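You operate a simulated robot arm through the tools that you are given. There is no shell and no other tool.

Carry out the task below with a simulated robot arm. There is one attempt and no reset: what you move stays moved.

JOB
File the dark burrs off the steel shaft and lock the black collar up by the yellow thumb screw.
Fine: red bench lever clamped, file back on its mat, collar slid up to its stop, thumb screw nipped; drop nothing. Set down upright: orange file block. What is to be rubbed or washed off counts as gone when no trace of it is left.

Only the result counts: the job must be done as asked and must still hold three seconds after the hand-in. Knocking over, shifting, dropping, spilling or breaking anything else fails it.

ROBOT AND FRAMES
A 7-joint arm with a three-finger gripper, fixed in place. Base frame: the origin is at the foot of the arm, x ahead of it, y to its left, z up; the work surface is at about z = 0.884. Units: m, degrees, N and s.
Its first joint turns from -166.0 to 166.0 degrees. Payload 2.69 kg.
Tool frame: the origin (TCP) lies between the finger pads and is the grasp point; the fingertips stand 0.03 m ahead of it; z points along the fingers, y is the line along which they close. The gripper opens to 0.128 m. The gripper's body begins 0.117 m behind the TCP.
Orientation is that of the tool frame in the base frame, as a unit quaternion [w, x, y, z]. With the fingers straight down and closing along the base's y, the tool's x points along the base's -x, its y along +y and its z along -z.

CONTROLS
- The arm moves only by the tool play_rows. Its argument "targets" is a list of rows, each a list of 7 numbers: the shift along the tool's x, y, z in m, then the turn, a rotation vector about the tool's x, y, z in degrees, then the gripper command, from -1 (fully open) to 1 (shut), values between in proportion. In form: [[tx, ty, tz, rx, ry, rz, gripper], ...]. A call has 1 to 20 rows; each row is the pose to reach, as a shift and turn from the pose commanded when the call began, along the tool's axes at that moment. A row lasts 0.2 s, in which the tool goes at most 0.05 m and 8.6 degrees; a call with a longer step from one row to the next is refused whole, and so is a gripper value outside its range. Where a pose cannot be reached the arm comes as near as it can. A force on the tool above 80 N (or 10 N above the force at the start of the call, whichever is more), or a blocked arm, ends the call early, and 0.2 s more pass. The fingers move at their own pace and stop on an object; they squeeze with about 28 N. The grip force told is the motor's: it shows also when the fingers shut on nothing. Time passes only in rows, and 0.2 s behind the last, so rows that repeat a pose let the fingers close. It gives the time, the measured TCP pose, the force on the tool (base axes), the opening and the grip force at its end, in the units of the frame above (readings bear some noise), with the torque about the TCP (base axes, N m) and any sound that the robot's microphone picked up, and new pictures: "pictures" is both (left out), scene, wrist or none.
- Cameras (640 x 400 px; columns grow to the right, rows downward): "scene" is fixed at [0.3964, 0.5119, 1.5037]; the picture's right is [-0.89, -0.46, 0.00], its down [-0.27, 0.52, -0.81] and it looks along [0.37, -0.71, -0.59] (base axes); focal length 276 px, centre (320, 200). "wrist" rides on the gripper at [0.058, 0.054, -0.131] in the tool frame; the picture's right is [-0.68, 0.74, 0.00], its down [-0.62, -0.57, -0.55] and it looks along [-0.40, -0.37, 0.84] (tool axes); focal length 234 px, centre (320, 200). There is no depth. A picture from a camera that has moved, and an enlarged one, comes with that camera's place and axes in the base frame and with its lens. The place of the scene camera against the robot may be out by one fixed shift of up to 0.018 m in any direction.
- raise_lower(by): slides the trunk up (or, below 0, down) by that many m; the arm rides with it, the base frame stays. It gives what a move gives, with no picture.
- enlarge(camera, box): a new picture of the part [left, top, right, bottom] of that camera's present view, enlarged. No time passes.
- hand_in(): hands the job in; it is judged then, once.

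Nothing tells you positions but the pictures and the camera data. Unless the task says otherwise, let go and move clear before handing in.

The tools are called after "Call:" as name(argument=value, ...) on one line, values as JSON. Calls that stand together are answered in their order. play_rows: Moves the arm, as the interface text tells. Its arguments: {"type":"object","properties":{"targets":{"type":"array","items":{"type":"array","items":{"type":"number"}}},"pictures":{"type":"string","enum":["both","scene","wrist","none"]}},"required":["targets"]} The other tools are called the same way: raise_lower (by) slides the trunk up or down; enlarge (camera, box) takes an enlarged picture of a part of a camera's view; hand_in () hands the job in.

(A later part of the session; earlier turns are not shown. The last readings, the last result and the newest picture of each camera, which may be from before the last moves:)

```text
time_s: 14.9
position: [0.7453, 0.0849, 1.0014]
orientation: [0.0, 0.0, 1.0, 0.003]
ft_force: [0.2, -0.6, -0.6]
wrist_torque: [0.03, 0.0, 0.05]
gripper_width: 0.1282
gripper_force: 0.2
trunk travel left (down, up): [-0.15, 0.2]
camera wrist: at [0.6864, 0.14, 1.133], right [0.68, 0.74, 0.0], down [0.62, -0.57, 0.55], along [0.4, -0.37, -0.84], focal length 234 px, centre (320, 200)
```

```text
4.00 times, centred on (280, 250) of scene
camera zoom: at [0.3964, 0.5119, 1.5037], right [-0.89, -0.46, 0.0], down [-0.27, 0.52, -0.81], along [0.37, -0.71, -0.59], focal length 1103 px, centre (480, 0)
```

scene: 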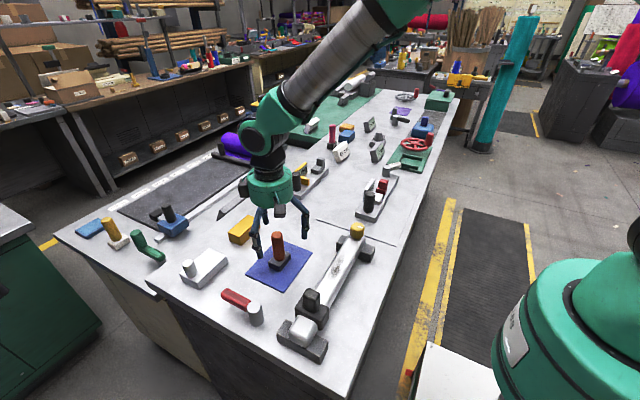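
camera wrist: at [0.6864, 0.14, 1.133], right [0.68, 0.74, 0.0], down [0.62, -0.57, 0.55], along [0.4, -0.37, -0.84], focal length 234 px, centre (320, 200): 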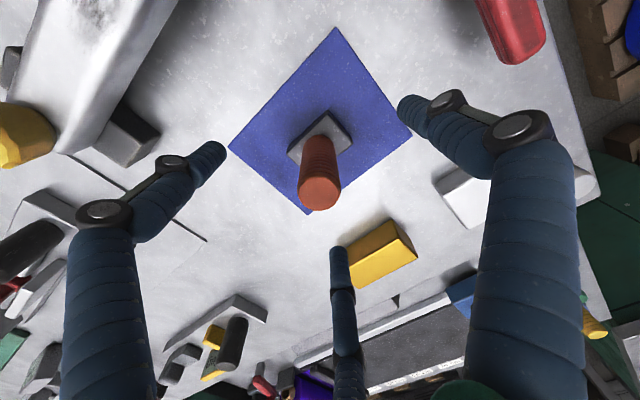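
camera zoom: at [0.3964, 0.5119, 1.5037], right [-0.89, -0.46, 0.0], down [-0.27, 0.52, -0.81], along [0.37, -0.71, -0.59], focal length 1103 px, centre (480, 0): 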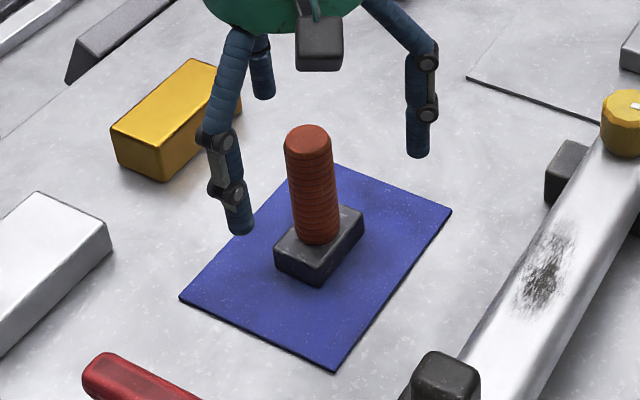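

The handle sits about (+4, -3.5) mm from the TCP in x, y. I correct that, descend so the fingertips stay clear of the block, and close.

Call:
play_rows(targets=[[-0.004, -0.003, 0.0, 0, 0, 0, -1], [-0.004, -0.003, 0.02, 0, 0, 0, -1], [-0.004, -0.003, 0.04, 0, 0, 0, -1], [-0.004, -0.003, 0.052, 0, 0, 0, -1], [-0.004, -0.003, 0.052, 0, 0, 0, -1]])

Call:
enlarge(camera="wrist", box=[230, 120, 410, 240])

Call:
enlarge(camera="scene", box=[220, 200, 340, 300])

```text
time_s: 16.1
position: [0.7513, 0.081, 0.9505]
orientation: [-0.001, -0.001, 1.0, 0.002]
ft_force: [-0.8, 0.0, -0.5]
wrist_torque: [0.0, 0.01, -0.01]
gripper_width: 0.1281
gripper_force: 0.1
trunk travel left (down, up): [-0.15, 0.2]
camera wrist: at [0.6916, 0.1356, 1.0805], right [0.68, 0.74, 0.0], down [0.62, -0.57, 0.55], along [0.4, -0.37, -0.84], focal length 234 px, centre (320, 200)
```

scene: 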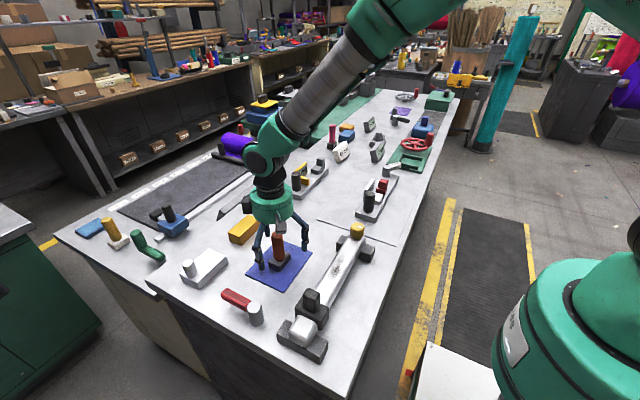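
wrist: 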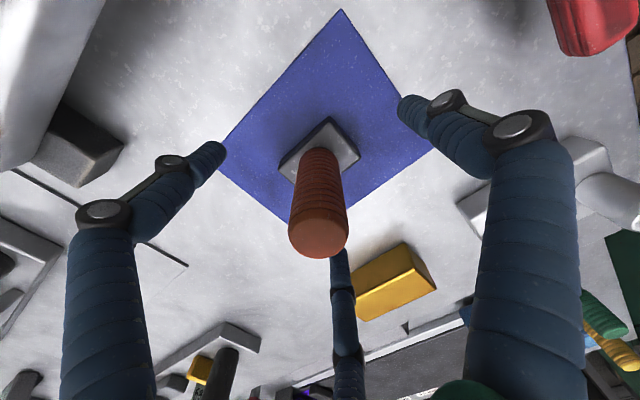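

```text
3.33 times, centred on (320, 180) of wrist
camera zoom: at [0.6916, 0.1356, 1.0805], right [0.68, 0.74, 0.0], down [0.62, -0.57, 0.55], along [0.4, -0.37, -0.84], focal length 781 px, centre (320, 267)
```

zoom: 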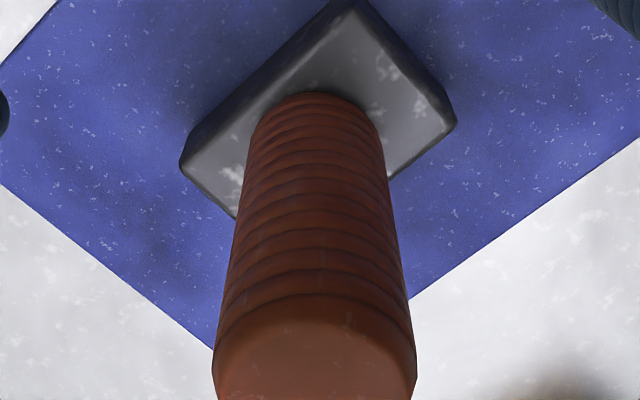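

```text
4.00 times, centred on (280, 250) of scene
camera zoom: at [0.3964, 0.5119, 1.5037], right [-0.89, -0.46, 0.0], down [-0.27, 0.52, -0.81], along [0.37, -0.71, -0.59], focal length 1103 px, centre (480, 0)
```

zoom: 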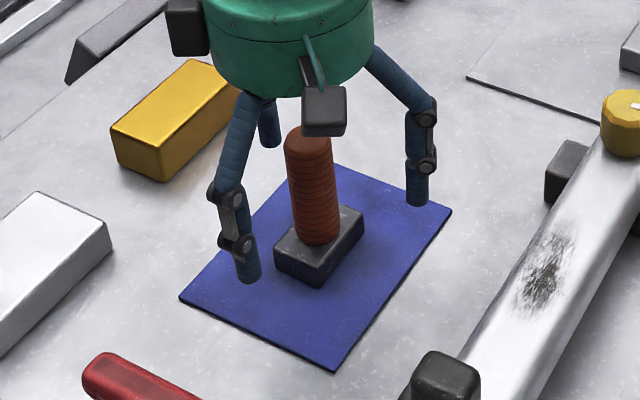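

The TCP is aligned with the handle to within about 1 mm. Closing on it now.

Call:
play_rows(targets=[[0, 0, 0, 0, 0, 0, 1], [0, 0, 0, 0, 0, 0, 1], [0, 0, 0, 0, 0, 0, 1], [0, 0, 0, 0, 0, 0, 1]])

Call:
enlarge(camera="scene", box=[220, 200, 340, 300])

```text
time_s: 17.1
position: [0.7503, 0.0812, 0.9493]
orientation: [0.0, -0.001, 1.0, 0.003]
ft_force: [0.5, -1.7, 0.1]
wrist_torque: [-0.01, 0.01, 0.01]
gripper_width: 0.031
gripper_force: 28.0
trunk travel left (down, up): [-0.15, 0.2]
camera wrist: at [0.6915, 0.1356, 1.0806], right [0.68, 0.74, 0.0], down [0.62, -0.57, 0.55], along [0.4, -0.37, -0.84], focal length 234 px, centre (320, 200)
```

scene: 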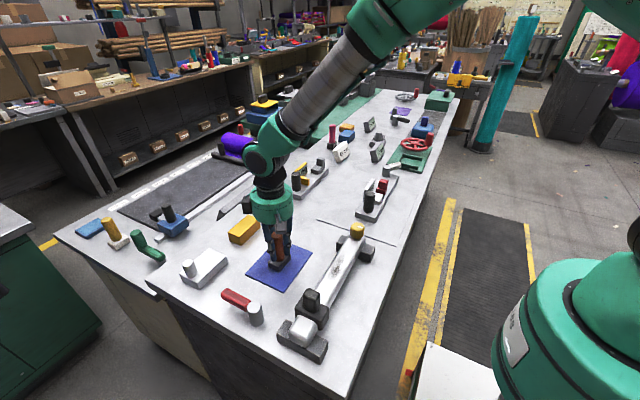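
wrist: 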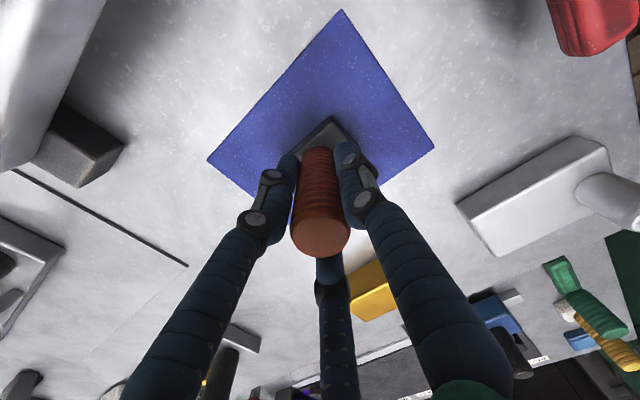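

```text
4.00 times, centred on (280, 250) of scene
camera zoom: at [0.3964, 0.5119, 1.5037], right [-0.89, -0.46, 0.0], down [-0.27, 0.52, -0.81], along [0.37, -0.71, -0.59], focal length 1103 px, centre (480, 0)
```

zoom: 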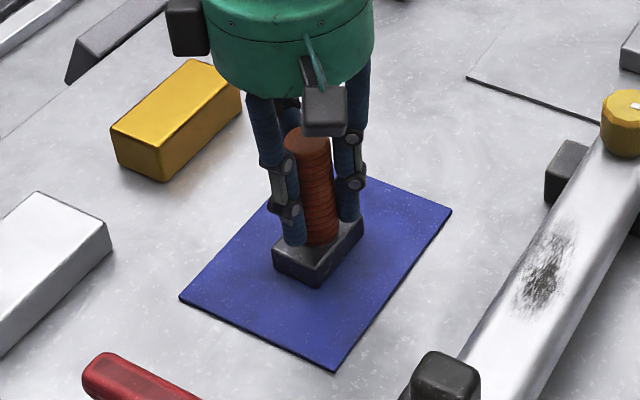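

Gripped at 31 mm width with the file untilted. I lift it straight up and carry it over to above the patch.

Call:
play_rows(targets=[[0, 0, -0.02, 0, 0, 0, 1], [0, 0, -0.05, 0, 0, 0, 1], [0, 0, -0.085, 0, 0, 0, 1], [0, 0, -0.12, 0, 0, 0, 1], [0.04, 0, -0.12, 0, 0, 0, 1], [0.08, -0.001, -0.12, 0, 0, 0, 1], [0.12, -0.002, -0.12, 0, 0, 0, 1], [0.15, -0.003, -0.12, 0, 0, 0, 1], [0.176, -0.004, -0.12, 0, 0, 0, 1], [0.176, -0.004, -0.12, 0, 0, 0, 1]])

Call:
enlarge(camera="wrist", box=[220, 40, 420, 220])

Call:
enlarge(camera="scene", box=[270, 180, 390, 300])

```text
time_s: 19.3
position: [0.5723, 0.0761, 1.0679]
orientation: [0.0, 0.0, 1.0, 0.003]
ft_force: [-1.1, -0.1, -2.8]
wrist_torque: [0.01, 0.01, 0.0]
gripper_width: 0.031
gripper_force: 27.9
trunk travel left (down, up): [-0.15, 0.2]
camera wrist: at [0.5137, 0.1305, 1.1979], right [0.68, 0.74, 0.0], down [0.62, -0.57, 0.55], along [0.4, -0.37, -0.84], focal length 234 px, centre (320, 200)
```

scene: 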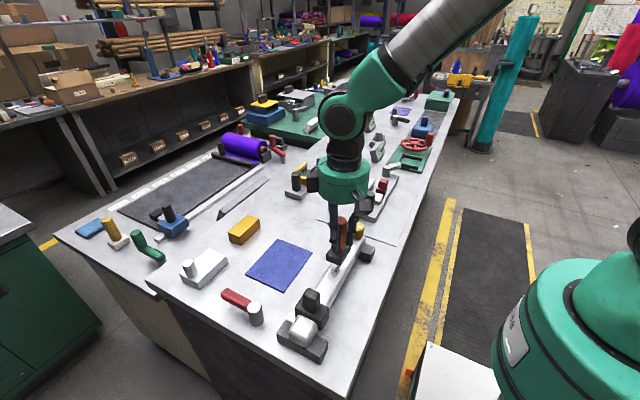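
wrist: 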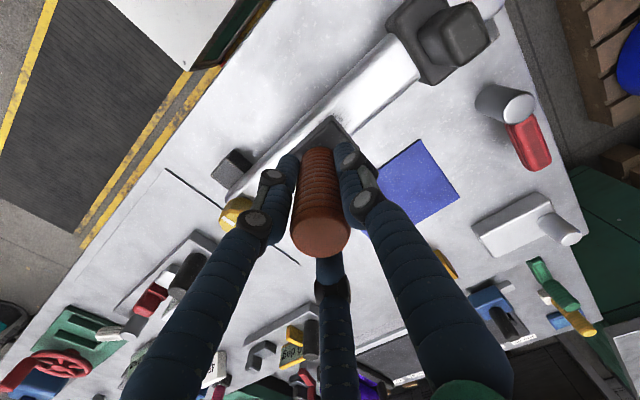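

```text
2.22 times, centred on (320, 130) of wrist
camera zoom: at [0.5137, 0.1305, 1.1979], right [0.68, 0.74, 0.0], down [0.62, -0.57, 0.55], along [0.4, -0.37, -0.84], focal length 520 px, centre (320, 356)
```

zoom: 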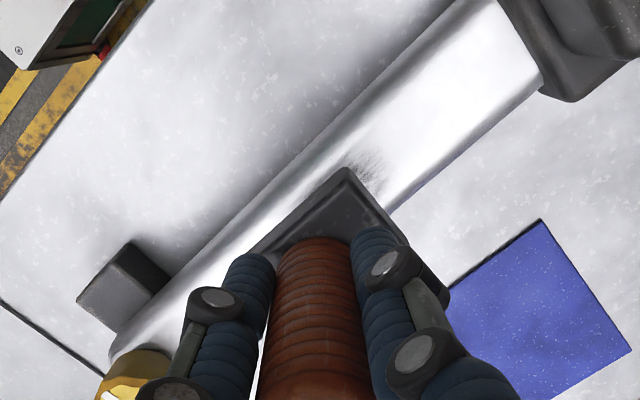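

```text
3.33 times, centred on (330, 240) of scene
camera zoom: at [0.3964, 0.5119, 1.5037], right [-0.89, -0.46, 0.0], down [-0.27, 0.52, -0.81], along [0.37, -0.71, -0.59], focal length 919 px, centre (287, 67)
```

zoom: 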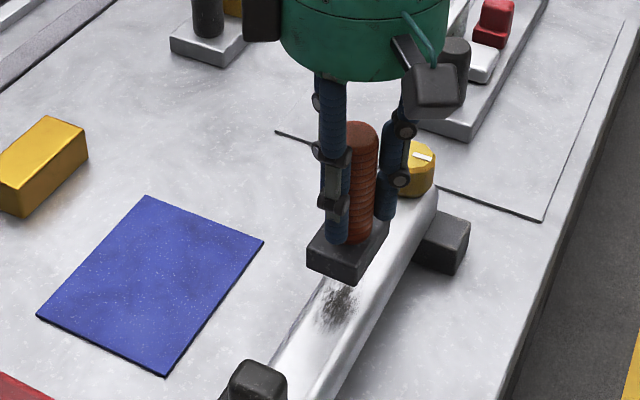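

The file hangs straight in the grip above the patch. I lower it towards the shaft top carefully to find contact.

Call:
play_rows(targets=[[0, 0, 0.02, 0, 0, 0, 1], [0, 0, 0.04, 0, 0, 0, 1], [0, 0, 0.046, 0, 0, 0, 1], [0, 0, 0.05, 0, 0, 0, 1]], pictures="scene")

Call:
enlarge(camera="scene", box=[270, 180, 390, 300])

```text
time_s: 20.3
position: [0.5746, 0.0759, 1.0178]
orientation: [0.0, -0.001, 1.0, 0.002]
ft_force: [0.2, 0.4, -2.0]
wrist_torque: [0.01, 0.0, 0.02]
gripper_width: 0.031
gripper_force: 27.7
trunk travel left (down, up): [-0.15, 0.2]
```

scene: 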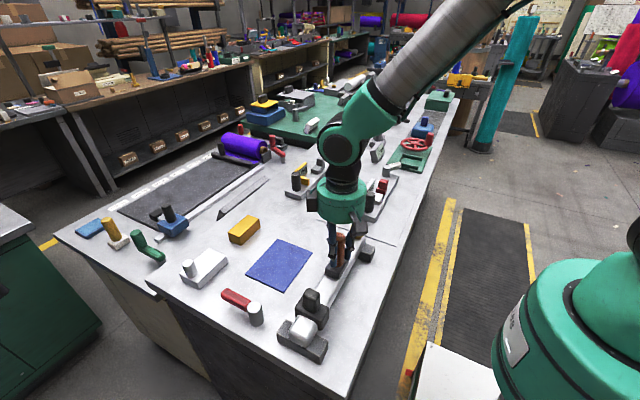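

```text
3.33 times, centred on (330, 240) of scene
camera zoom: at [0.3964, 0.5119, 1.5037], right [-0.89, -0.46, 0.0], down [-0.27, 0.52, -0.81], along [0.37, -0.71, -0.59], focal length 919 px, centre (287, 67)
```

zoom: 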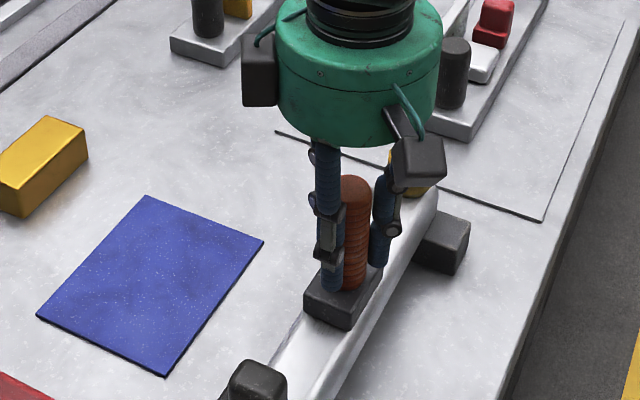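

No contact yet at TCP z=1.018. I step down by 1.5 mm at a time.

Call:
play_rows(targets=[[0, 0, 0.0015, 0, 0, 0, 1], [0, 0, 0.003, 0, 0, 0, 1], [0, 0, 0.0045, 0, 0, 0, 1]], pictures="none")

```text
time_s: 21.1
position: [0.5739, 0.0768, 1.0155]
orientation: [0.0, -0.001, 1.0, 0.002]
ft_force: [-4.7, -2.4, 17.8]
wrist_torque: [-0.03, 0.52, -0.03]
gripper_width: 0.031
gripper_force: 27.6
trunk travel left (down, up): [-0.15, 0.2]
```

Contact at about z 1.0155 with roughly 20 N of pressure. I ease off 1 mm and stroke the file along the shaft over the patch.

Call:
play_rows(targets=[[0, 0.0, -0.001, 0, 0, 0, 1], [0, 0.015, -0.001, 0, 0, 0, 1], [0, 0.03, -0.001, 0, 0, 0, 1], [0, 0.04, -0.001, 0, 0, 0, 1], [0, 0.025, -0.001, 0, 0, 0, 1], [0, 0.01, -0.001, 0, 0, 0, 1], [0, -0.01, -0.001, 0, 0, 0, 1], [0, -0.025, -0.001, 0, 0, 0, 1], [0, -0.04, -0.001, 0, 0, 0, 1], [0, -0.025, -0.001, 0, 0, 0, 1], [0, -0.01, -0.001, 0, 0, 0, 1], [0, 0.01, -0.001, 0, 0, 0, 1], [0, 0.025, -0.001, 0, 0, 0, 1], [0, 0.04, -0.001, 0, 0, 0, 1]])

Call:
enlarge(camera="scene", box=[270, 180, 390, 300])

Call:
enlarge(camera="wrist", box=[200, 60, 420, 260])

```text
time_s: 24.1
position: [0.5733, 0.1173, 1.016]
orientation: [-0.001, -0.001, 1.0, 0.002]
ft_force: [-0.3, 3.1, 1.6]
wrist_torque: [0.2, 0.0, 0.03]
gripper_width: 0.0312
gripper_force: 28.0
trunk travel left (down, up): [-0.15, 0.2]
camera wrist: at [0.5154, 0.1718, 1.1465], right [0.68, 0.74, 0.0], down [0.62, -0.57, 0.54], along [0.4, -0.37, -0.84], focal length 234 px, centre (320, 200)
```

scene: 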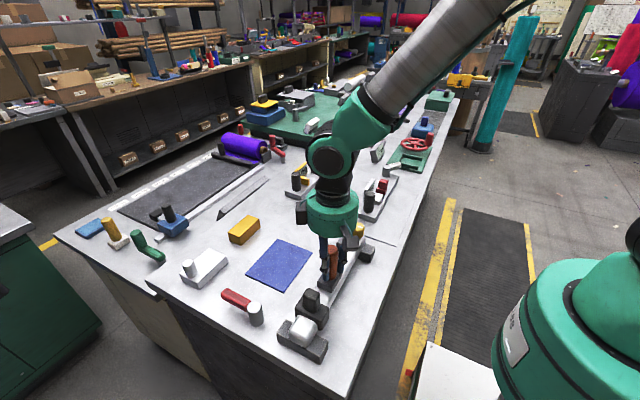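
wrist: 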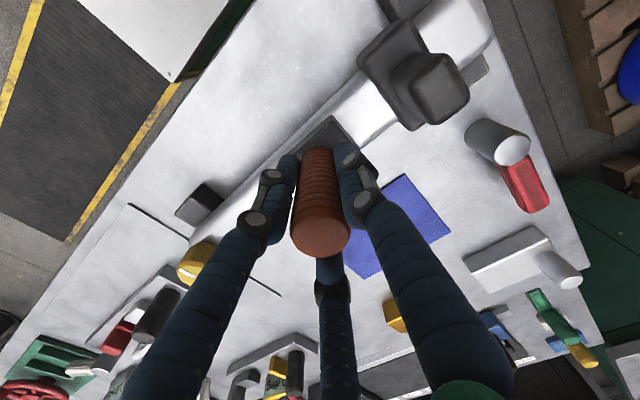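

```text
3.33 times, centred on (330, 240) of scene
camera zoom: at [0.3964, 0.5119, 1.5037], right [-0.89, -0.46, 0.0], down [-0.27, 0.52, -0.81], along [0.37, -0.71, -0.59], focal length 919 px, centre (287, 67)
```

zoom: 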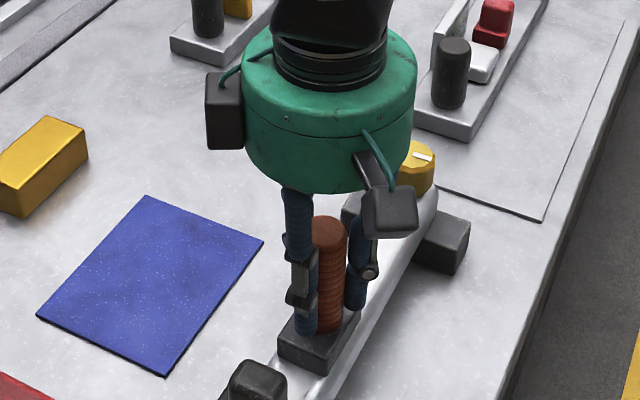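

```text
2.00 times, centred on (310, 160) of wrist
camera zoom: at [0.5154, 0.1718, 1.1465], right [0.68, 0.74, 0.0], down [0.62, -0.57, 0.54], along [0.4, -0.37, -0.84], focal length 468 px, centre (340, 280)
```

zoom: 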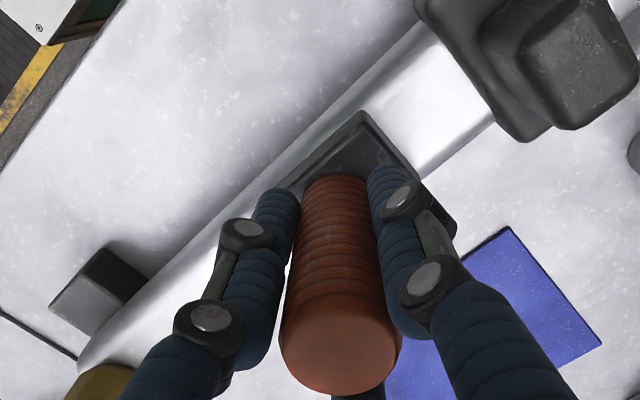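

The file tracks the shaft flat. I do two more strokes with about 1 mm more press, then lift aside to inspect the patch.

Call:
play_rows(targets=[[0, -0.015, 0.001, 0, 0, 0, 1], [0, -0.03, 0.001, 0, 0, 0, 1], [0, -0.05, 0.001, 0, 0, 0, 1], [0, -0.065, 0.001, 0, 0, 0, 1], [0, -0.08, 0.001, 0, 0, 0, 1], [0, -0.065, 0.001, 0, 0, 0, 1], [0, -0.05, 0.001, 0, 0, 0, 1], [0, -0.03, 0.001, 0, 0, 0, 1], [0, -0.015, 0.001, 0, 0, 0, 1], [0, 0.0, 0.001, 0, 0, 0, 1], [0, -0.0, -0.03, 0, 0, 0, 1], [0, 0.0, -0.06, 0, 0, 0, 1], [-0.04, 0.0, -0.06, 0, 0, 0, 1], [-0.08, 0.0, -0.06, 0, 0, 0, 1]])

Call:
enlarge(camera="scene", box=[290, 200, 390, 300])

Call:
enlarge(camera="wrist", box=[140, 20, 360, 220])

```text
time_s: 27.1
position: [0.6536, 0.1166, 1.0744]
orientation: [-0.003, -0.001, 1.0, 0.002]
ft_force: [-0.1, 0.1, -3.2]
wrist_torque: [-0.04, 0.01, 0.03]
gripper_width: 0.031
gripper_force: 28.3
trunk travel left (down, up): [-0.15, 0.2]
camera wrist: at [0.5955, 0.1721, 1.2053], right [0.68, 0.74, 0.0], down [0.62, -0.57, 0.54], along [0.4, -0.37, -0.84], focal length 234 px, centre (320, 200)
```

scene: 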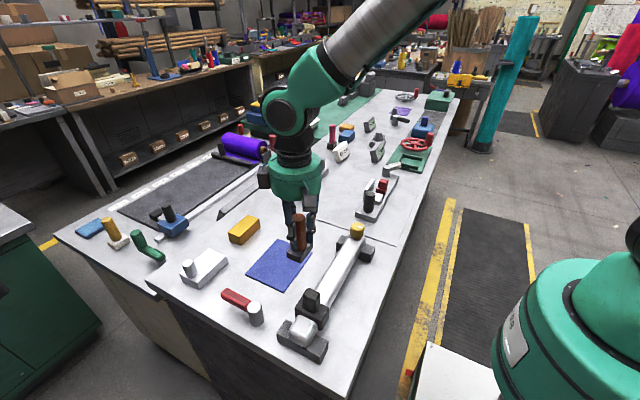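
wrist: 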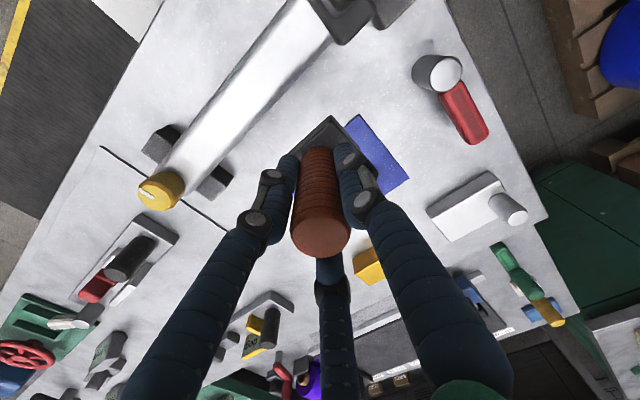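

```text
4.00 times, centred on (340, 250) of scene
camera zoom: at [0.3964, 0.5119, 1.5037], right [-0.89, -0.46, 0.0], down [-0.27, 0.52, -0.81], along [0.37, -0.71, -0.59], focal length 1103 px, centre (240, 0)
```

zoom: 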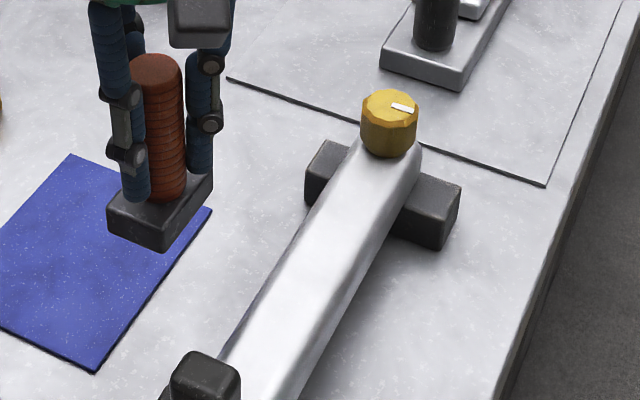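

```text
2.00 times, centred on (250, 120) of wrist
camera zoom: at [0.5955, 0.1721, 1.2053], right [0.68, 0.74, 0.0], down [0.62, -0.57, 0.54], along [0.4, -0.37, -0.84], focal length 468 px, centre (460, 360)
```

zoom: 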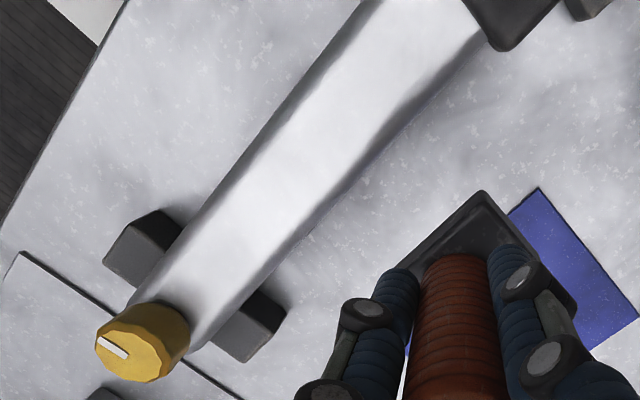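

The patch looks gone. I enlarge further to be sure no faint trace is left.

Call:
enlarge(camera="scene", box=[310, 235, 360, 285])

Call:
enlarge(camera="wrist", box=[190, 40, 310, 130])

Call:
enlarge(camera="wrist", box=[130, 80, 260, 220])

```text
8.00 times, centred on (335, 260) of scene
camera zoom: at [0.3964, 0.5119, 1.5037], right [-0.89, -0.46, 0.0], down [-0.27, 0.52, -0.81], along [0.37, -0.71, -0.59], focal length 2205 px, centre (200, -280)
```

zoom: 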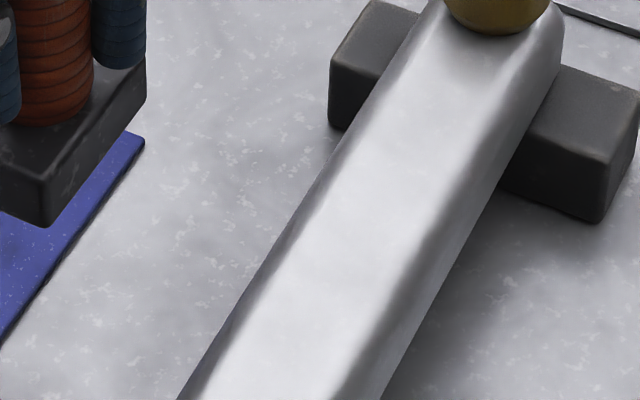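

```text
4.44 times, centred on (250, 85) of wrist
camera zoom: at [0.5955, 0.1721, 1.2053], right [0.68, 0.74, 0.0], down [0.62, -0.57, 0.54], along [0.4, -0.37, -0.84], focal length 1041 px, centre (631, 711)
```

zoom: 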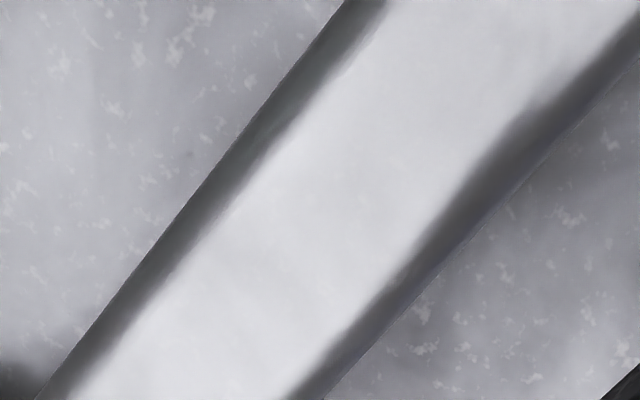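

```text
2.86 times, centred on (195, 150) of wrist
camera zoom: at [0.5955, 0.1721, 1.2053], right [0.68, 0.74, 0.0], down [0.62, -0.57, 0.54], along [0.4, -0.37, -0.84], focal length 669 px, centre (677, 343)
```

zoom: 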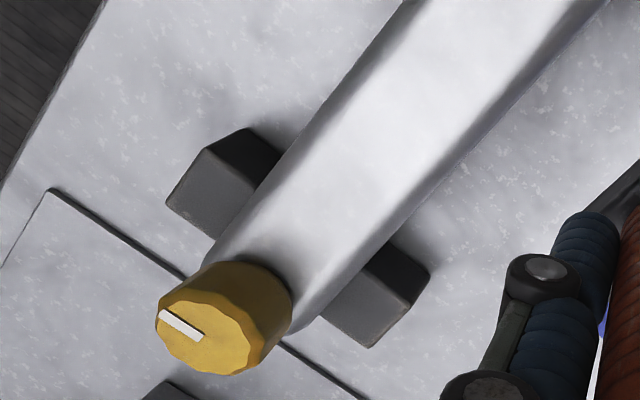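

The steel looks clean. For safety I run one extra set of light strokes with small sideways offsets so nothing faint remains at the patch edges, then lift.

Call:
play_rows(targets=[[0.04, 0, 0, 0, 0, 0, 1], [0.075, 0, 0, 0, 0, 0, 1], [0.075, 0, 0.04, 0, 0, 0, 1], [0.075, 0, 0.056, 0, 0, 0, 1], [0.075, -0.005, 0.06, 0, 0, 0, 1], [0.075, -0.025, 0.06, 0, 0, 0, 1], [0.075, -0.045, 0.06, 0, 0, 0, 1], [0.075, -0.065, 0.06, 0, 0, 0, 1], [0.075, -0.085, 0.06, 0, 0, 0, 1], [0.085, -0.08, 0.06, 0, 0, 0, 1], [0.085, -0.06, 0.06, 0, 0, 0, 1], [0.085, -0.04, 0.06, 0, 0, 0, 1], [0.085, -0.02, 0.06, 0, 0, 0, 1], [0.085, 0.0, 0.06, 0, 0, 0, 1], [0.08, -0.02, 0.06, 0, 0, 0, 1], [0.08, -0.04, 0.06, 0, 0, 0, 1], [0.08, -0.06, 0.06, 0, 0, 0, 1], [0.08, -0.06, 0.03, 0, 0, 0, 1], [0.08, -0.06, 0.0, 0, 0, 0, 1], [0.05, -0.045, 0.0, 0, 0, 0, 1]])

Call:
enlarge(camera="scene", box=[290, 200, 390, 300])

```text
time_s: 31.3
position: [0.6025, 0.0708, 1.0747]
orientation: [0.0, -0.001, 1.0, 0.003]
ft_force: [-1.2, -0.6, -1.4]
wrist_torque: [0.06, -0.12, -0.01]
gripper_width: 0.031
gripper_force: 28.0
trunk travel left (down, up): [-0.15, 0.2]
camera wrist: at [0.5434, 0.1251, 1.2061], right [0.68, 0.74, 0.0], down [0.62, -0.57, 0.55], along [0.4, -0.37, -0.84], focal length 234 px, centre (320, 200)
```

scene: 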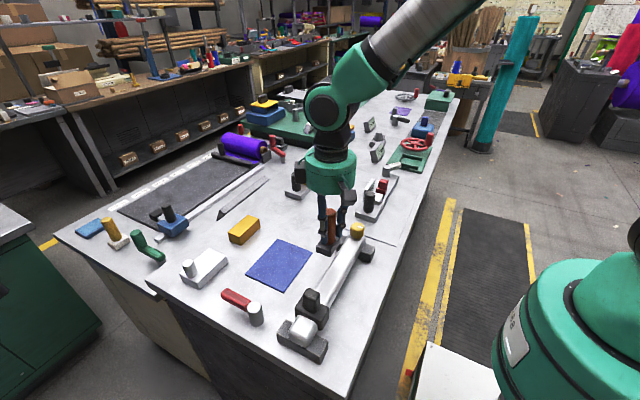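
wrist: 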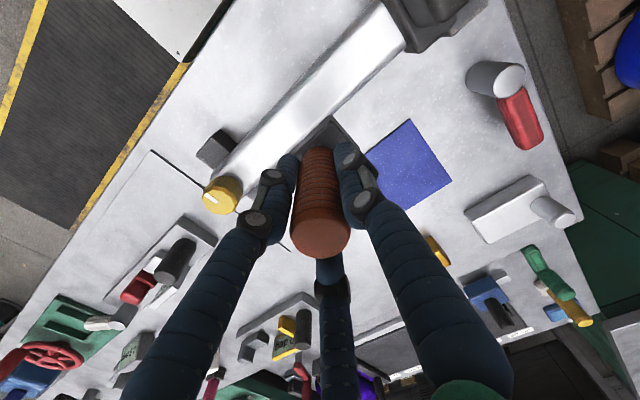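

```text
4.00 times, centred on (340, 250) of scene
camera zoom: at [0.3964, 0.5119, 1.5037], right [-0.89, -0.46, 0.0], down [-0.27, 0.52, -0.81], along [0.37, -0.71, -0.59], focal length 1103 px, centre (240, 0)
```

zoom: 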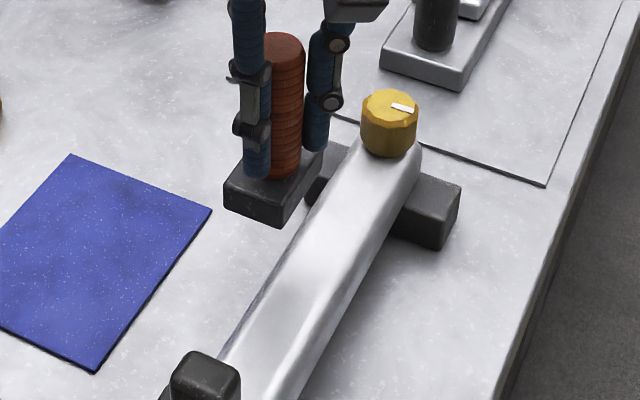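

The shaft is clean and the file is still straight in the grip. I carry it back over the mat centre and lower it close to the mat.

Call:
play_rows(targets=[[-0.04, 0.003, 0, 0, 0, 0, 1], [-0.08, 0.006, 0, 0, 0, 0, 1], [-0.12, 0.009, 0, 0, 0, 0, 1], [-0.1465, 0.0115, 0, 0, 0, 0, 1], [-0.1465, 0.0115, 0.03, 0, 0, 0, 1], [-0.1465, 0.0115, 0.06, 0, 0, 0, 1], [-0.1465, 0.0115, 0.09, 0, 0, 0, 1], [-0.1465, 0.0115, 0.11, 0, 0, 0, 1], [-0.1465, 0.0115, 0.12, 0, 0, 0, 1]])

Call:
enlarge(camera="scene", box=[220, 200, 340, 300])

```text
time_s: 33.3
position: [0.7496, 0.0849, 0.9544]
orientation: [-0.001, 0.0, 1.0, 0.003]
ft_force: [-0.6, -0.2, -2.0]
wrist_torque: [0.02, 0.01, -0.03]
gripper_width: 0.0307
gripper_force: 28.1
trunk travel left (down, up): [-0.15, 0.2]
camera wrist: at [0.6916, 0.1392, 1.0846], right [0.68, 0.74, 0.0], down [0.62, -0.57, 0.54], along [0.4, -0.37, -0.84], focal length 234 px, centre (320, 200)
```

scene: 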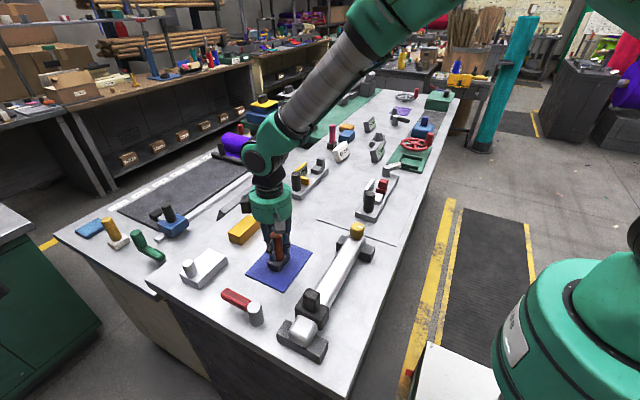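
wrist: 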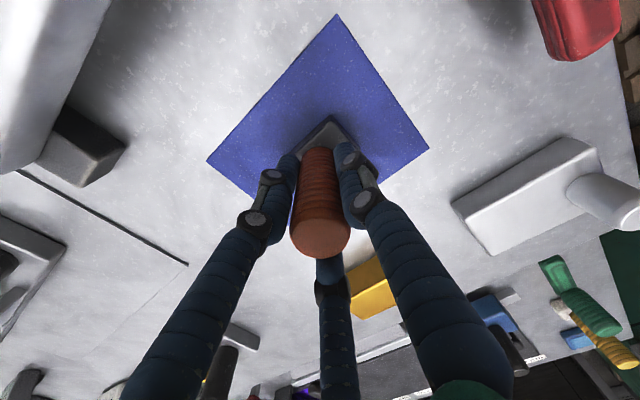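

```text
4.00 times, centred on (280, 250) of scene
camera zoom: at [0.3964, 0.5119, 1.5037], right [-0.89, -0.46, 0.0], down [-0.27, 0.52, -0.81], along [0.37, -0.71, -0.59], focal length 1103 px, centre (480, 0)
```

zoom: 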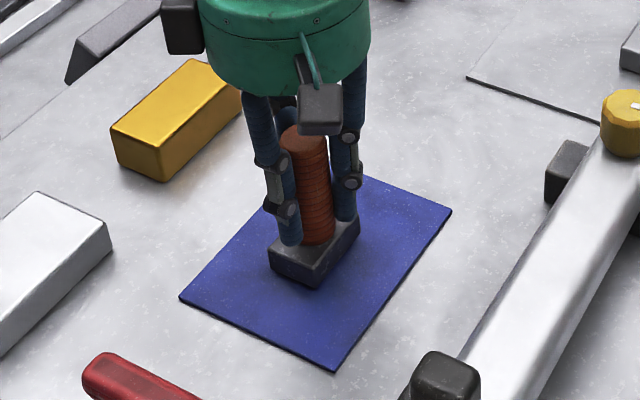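

The file is just above the mat, close to where it stood. I lower it in 1 mm steps until it touches down.

Call:
play_rows(targets=[[0, -0.001, 0.002, 0, 0, 0, 1], [0, -0.001, 0.003, 0, 0, 0, 1], [0, -0.001, 0.004, 0, 0, 0, 1]], pictures="none")

```text
time_s: 34.1
position: [0.7496, 0.0839, 0.9509]
orientation: [-0.001, -0.001, 1.0, 0.003]
ft_force: [-1.2, -0.3, -1.8]
wrist_torque: [0.02, 0.01, 0.02]
gripper_width: 0.031
gripper_force: 28.3
trunk travel left (down, up): [-0.15, 0.2]
```

Call:
play_rows(targets=[[0, 0, 0.001, 0, 0, 0, 1], [0, 0, 0.002, 0, 0, 0, 1]], pictures="none")

```text
time_s: 34.7
position: [0.7509, 0.0833, 0.9485]
orientation: [0.0, -0.001, 1.0, 0.004]
ft_force: [-2.0, -0.8, 2.0]
wrist_torque: [-0.11, 0.04, -0.07]
gripper_width: 0.031
gripper_force: 28.2
trunk travel left (down, up): [-0.15, 0.2]
```

It has touched down, with the force swinging from -2 to +2 N. I release gently, then rise.

Call:
play_rows(targets=[[0, 0, 0, 0, 0, 0, 0.45], [0, 0, 0, 0, 0, 0, 0.3], [0, 0, 0, 0, 0, 0, -1], [0, 0, 0, 0, 0, 0, -1], [0, 0, 0, 0, 0, 0, -1], [0, 0, -0.03, 0, 0, 0, -1], [0, 0, -0.07, 0, 0, 0, -1], [0, 0, -0.11, 0, 0, 0, -1], [0, 0, -0.15, 0, 0, 0, -1]])

Call:
enlarge(camera="scene", box=[220, 200, 340, 300])

Call:
enlarge(camera="wrist", box=[230, 40, 410, 180])

```text
time_s: 36.7
position: [0.7522, 0.0822, 1.0999]
orientation: [0.0, 0.0, 1.0, 0.002]
ft_force: [0.5, 0.2, -0.7]
wrist_torque: [0.0, -0.04, -0.01]
gripper_width: 0.1278
gripper_force: 0.0
trunk travel left (down, up): [-0.15, 0.2]
camera wrist: at [0.6939, 0.1361, 1.2303], right [0.68, 0.74, 0.0], down [0.62, -0.57, 0.54], along [0.4, -0.37, -0.84], focal length 234 px, centre (320, 200)
```

scene: 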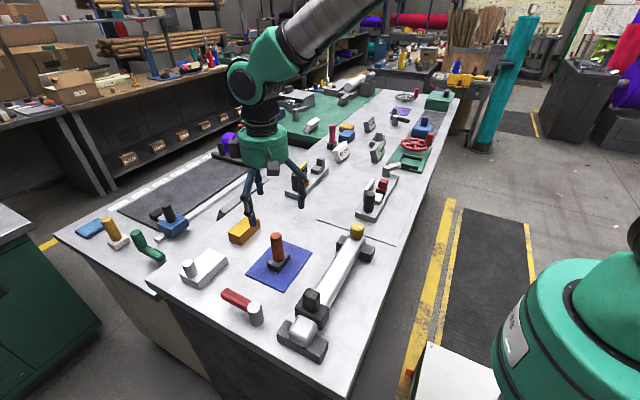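
wrist: 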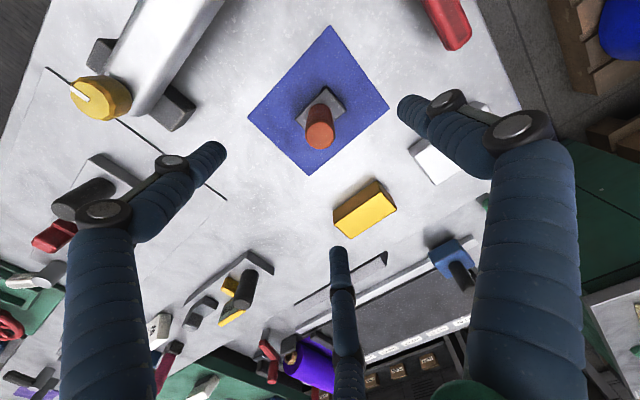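

```text
4.00 times, centred on (280, 250) of scene
camera zoom: at [0.3964, 0.5119, 1.5037], right [-0.89, -0.46, 0.0], down [-0.27, 0.52, -0.81], along [0.37, -0.71, -0.59], focal length 1103 px, centre (480, 0)
```

zoom: 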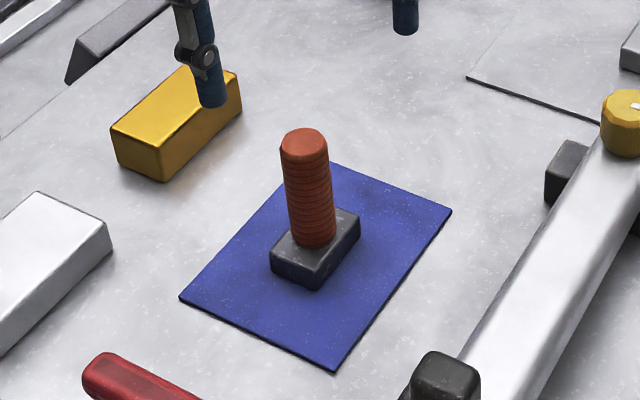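

```text
2.86 times, centred on (320, 110) of wrist
camera zoom: at [0.6939, 0.1361, 1.2303], right [0.68, 0.74, 0.0], down [0.62, -0.57, 0.54], along [0.4, -0.37, -0.84], focal length 669 px, centre (320, 457)
```

zoom: 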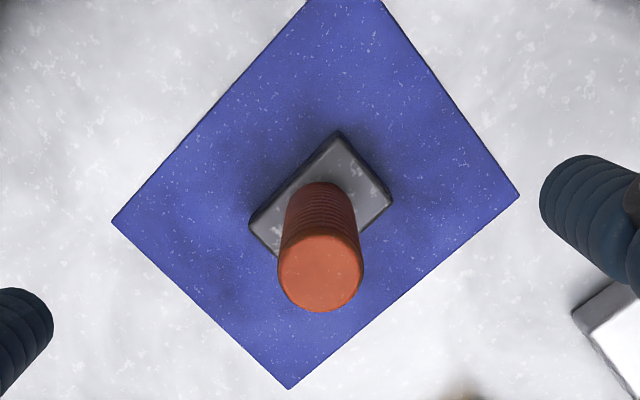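

The file stands upright on its mat, the shaft is clean and the lever is clamped. Next I hover over the collar to measure its tab.

Call:
play_rows(targets=[[0.0358, 0.0266, -0.01, 0, 0, 0, -1], [0.0716, 0.0532, -0.02, 0, 0, 0, -1], [0.1074, 0.0798, -0.03, 0, 0, 0, -1], [0.1432, 0.1064, -0.03, 0, 0, 0, -1], [0.179, 0.133, -0.03, 0, 0, 0, -1]])

Call:
enlarge(camera="wrist", box=[230, 60, 410, 200])

Call:
enlarge(camera="scene", box=[260, 260, 360, 370])

```text
time_s: 37.9
position: [0.5722, 0.2166, 1.1303]
orientation: [-0.001, -0.001, 1.0, 0.003]
ft_force: [-0.1, -0.3, -0.4]
wrist_torque: [0.0, 0.05, 0.0]
gripper_width: 0.1279
gripper_force: 0.0
trunk travel left (down, up): [-0.15, 0.2]
camera wrist: at [0.5137, 0.2702, 1.2609], right [0.68, 0.74, 0.0], down [0.62, -0.57, 0.54], along [0.4, -0.37, -0.84], focal length 234 px, centre (320, 200)
```

scene: 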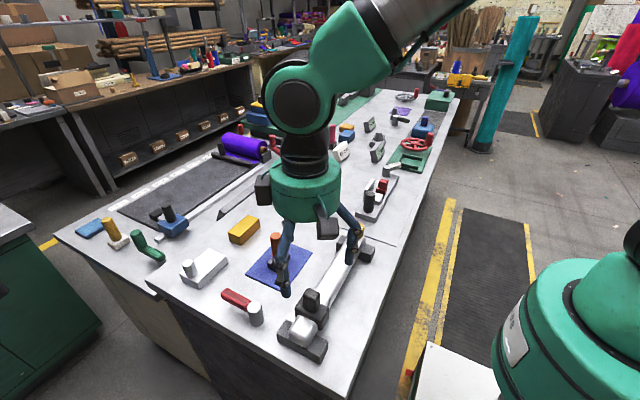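
wrist: 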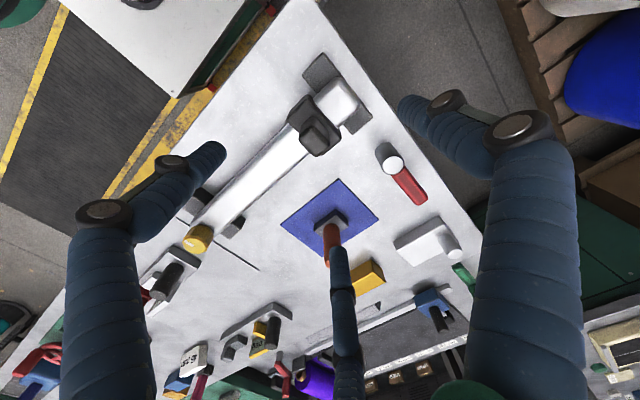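

```text
2.86 times, centred on (320, 130) of wrist
camera zoom: at [0.5137, 0.2702, 1.2609], right [0.68, 0.74, 0.0], down [0.62, -0.57, 0.54], along [0.4, -0.37, -0.84], focal length 669 px, centre (320, 400)
```

zoom: 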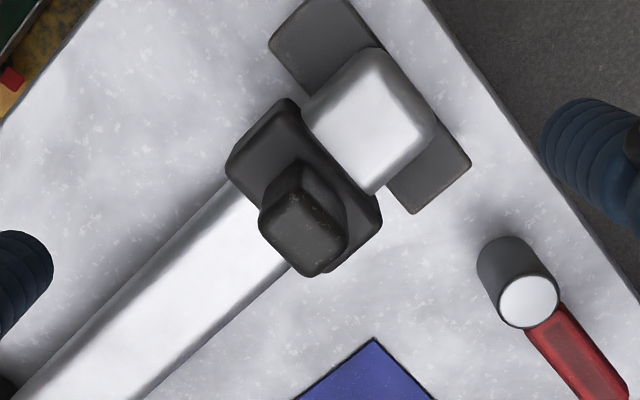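

```text
3.64 times, centred on (310, 315) of scene
camera zoom: at [0.3964, 0.5119, 1.5037], right [-0.89, -0.46, 0.0], down [-0.27, 0.52, -0.81], along [0.37, -0.71, -0.59], focal length 1002 px, centre (356, -218)
```

zoom: 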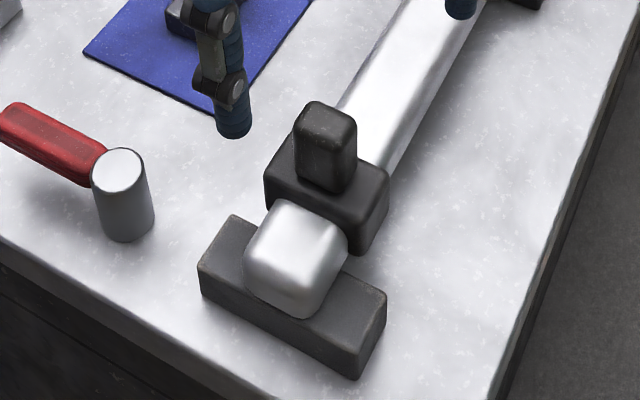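

The tab top is at about (0.573, 0.206, 1.005), roughly 34 mm in x by 24 mm in y. I'll grip it along y with the fingertips just above the collar body, descending straight down.

Call:
play_rows(targets=[[0, -0.0105, 0.03, 0, 0, 0, -1], [0, -0.0105, 0.06, 0, 0, 0, -1], [0, -0.0105, 0.09, 0, 0, 0, -1], [0, -0.0105, 0.11, 0, 0, 0, -1], [0, -0.0105, 0.126, 0, 0, 0, -1], [0, -0.0105, 0.126, 0, 0, 0, -0.3]])

Call:
enlarge(camera="wrist", box=[220, 100, 420, 270])

Call:
enlarge(camera="scene", box=[260, 240, 380, 370])

```text
time_s: 39.3
position: [0.5709, 0.206, 1.0046]
orientation: [-0.001, -0.001, 1.0, 0.002]
ft_force: [-0.1, -0.5, 0.0]
wrist_torque: [-0.03, -0.03, 0.0]
gripper_width: 0.083
gripper_force: 0.0
trunk travel left (down, up): [-0.15, 0.2]
camera wrist: at [0.5133, 0.261, 1.1354], right [0.68, 0.74, 0.0], down [0.62, -0.57, 0.55], along [0.4, -0.37, -0.84], focal length 234 px, centre (320, 200)
```

scene: 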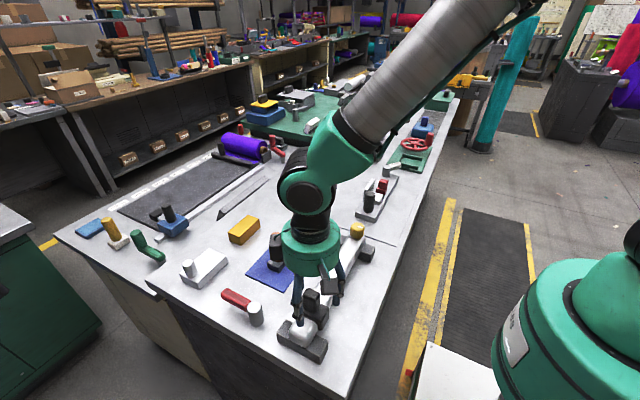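
wrist: 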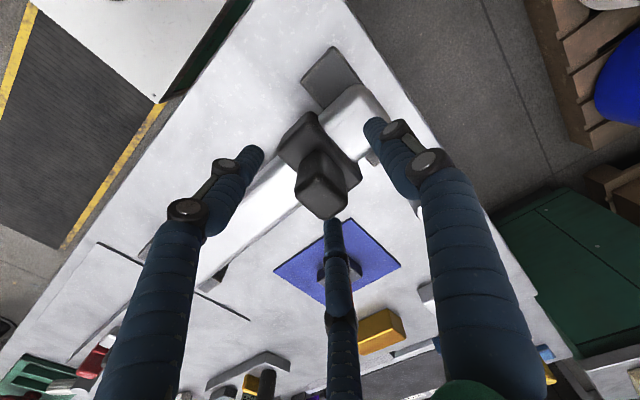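

```text
2.35 times, centred on (320, 185) of wrist
camera zoom: at [0.5133, 0.261, 1.1354], right [0.68, 0.74, 0.0], down [0.62, -0.57, 0.55], along [0.4, -0.37, -0.84], focal length 551 px, centre (320, 235)
```

zoom: 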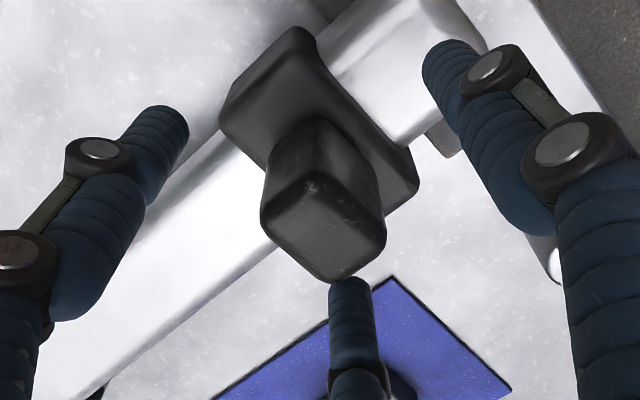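

```text
3.08 times, centred on (320, 305) of scene
camera zoom: at [0.3964, 0.5119, 1.5037], right [-0.89, -0.46, 0.0], down [-0.27, 0.52, -0.81], along [0.37, -0.71, -0.59], focal length 848 px, centre (320, -123)
```

zoom: 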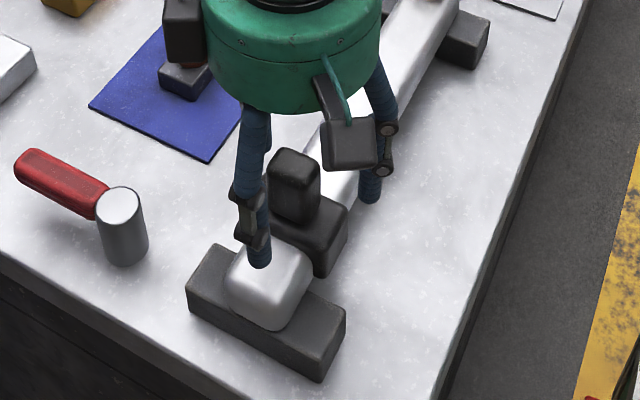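

The TCP is centred on the tab to within about 3 mm. I close on it now.

Call:
play_rows(targets=[[-0.002, 0, 0, 0, 0, 0, 0.3], [-0.002, 0, 0, 0, 0, 0, 0.6], [-0.002, 0, 0, 0, 0, 0, 1], [-0.002, 0, 0, 0, 0, 0, 1]])

Call:
enlarge(camera="scene", box=[260, 240, 380, 370])

```text
time_s: 40.4
position: [0.5729, 0.2003, 1.0042]
orientation: [-0.002, 0.001, 1.0, 0.001]
ft_force: [3.4, -33.3, 6.0]
wrist_torque: [-1.29, -1.62, -1.83]
gripper_width: 0.0364
gripper_force: 45.1
trunk travel left (down, up): [-0.15, 0.2]
stopped in row 4: the force on the tool passed its limit at 84 N (the readings are from after the stop); the commanded pose is now the measured one
camera wrist: at [0.5152, 0.2545, 1.1353], right [0.68, 0.73, 0.0], down [0.62, -0.57, 0.54], along [0.4, -0.37, -0.84], focal length 234 px, centre (320, 200)
```

scene: 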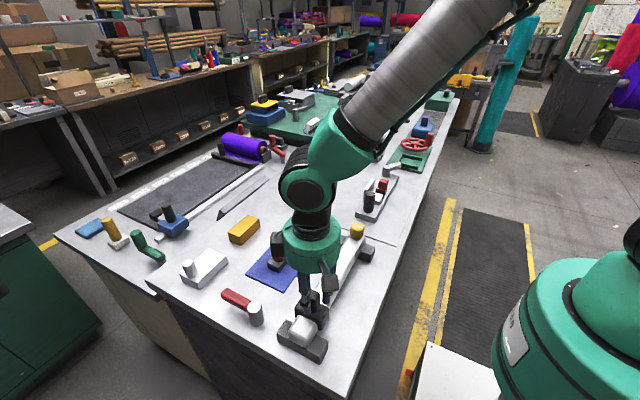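
wrist: 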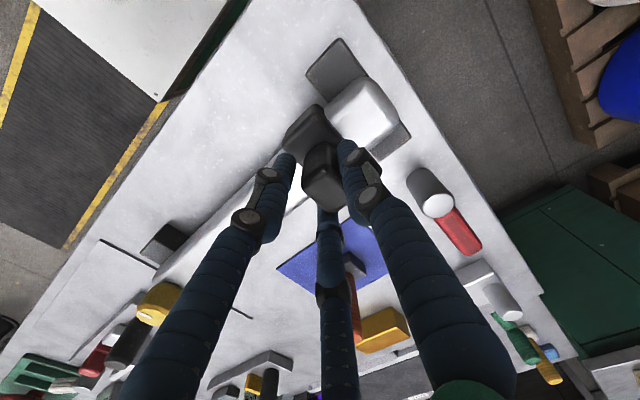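

```text
3.08 times, centred on (320, 305) of scene
camera zoom: at [0.3964, 0.5119, 1.5037], right [-0.89, -0.46, 0.0], down [-0.27, 0.52, -0.81], along [0.37, -0.71, -0.59], focal length 848 px, centre (320, -123)
```

zoom: 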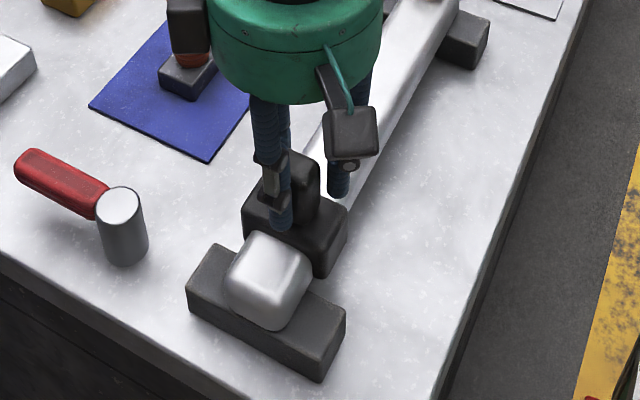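

The force spiked on closing: the environment pushes the tool toward -y, so the -y finger met the tab first. The collar doesn't appear to have moved. I'll look closely before doing anything else.

Call:
enlarge(camera="wrist", box=[240, 80, 410, 230])

Call:
enlarge(camera="scene", box=[280, 260, 350, 340])

```text
2.67 times, centred on (325, 155) of wrist
camera zoom: at [0.5152, 0.2545, 1.1353], right [0.68, 0.73, 0.0], down [0.62, -0.57, 0.54], along [0.4, -0.37, -0.84], focal length 624 px, centre (307, 320)
```

zoom: 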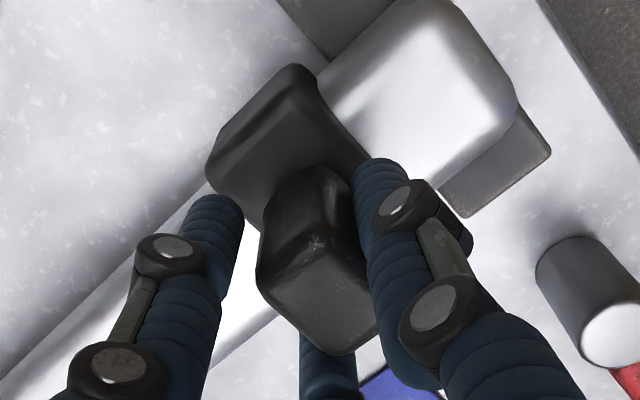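

```text
5.00 times, centred on (315, 300) of scene
camera zoom: at [0.3964, 0.5119, 1.5037], right [-0.89, -0.46, 0.0], down [-0.27, 0.52, -0.81], along [0.37, -0.71, -0.59], focal length 1378 px, centre (345, -300)
```

zoom: 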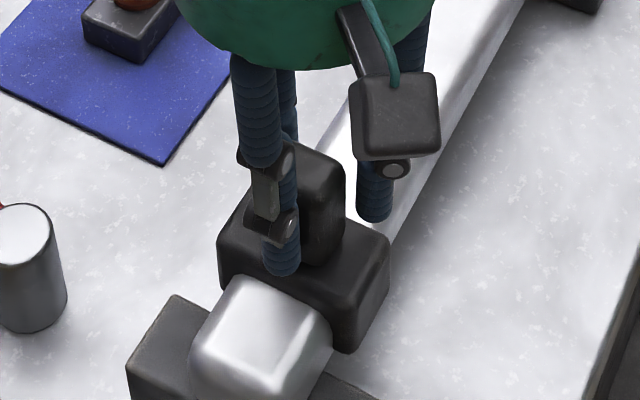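

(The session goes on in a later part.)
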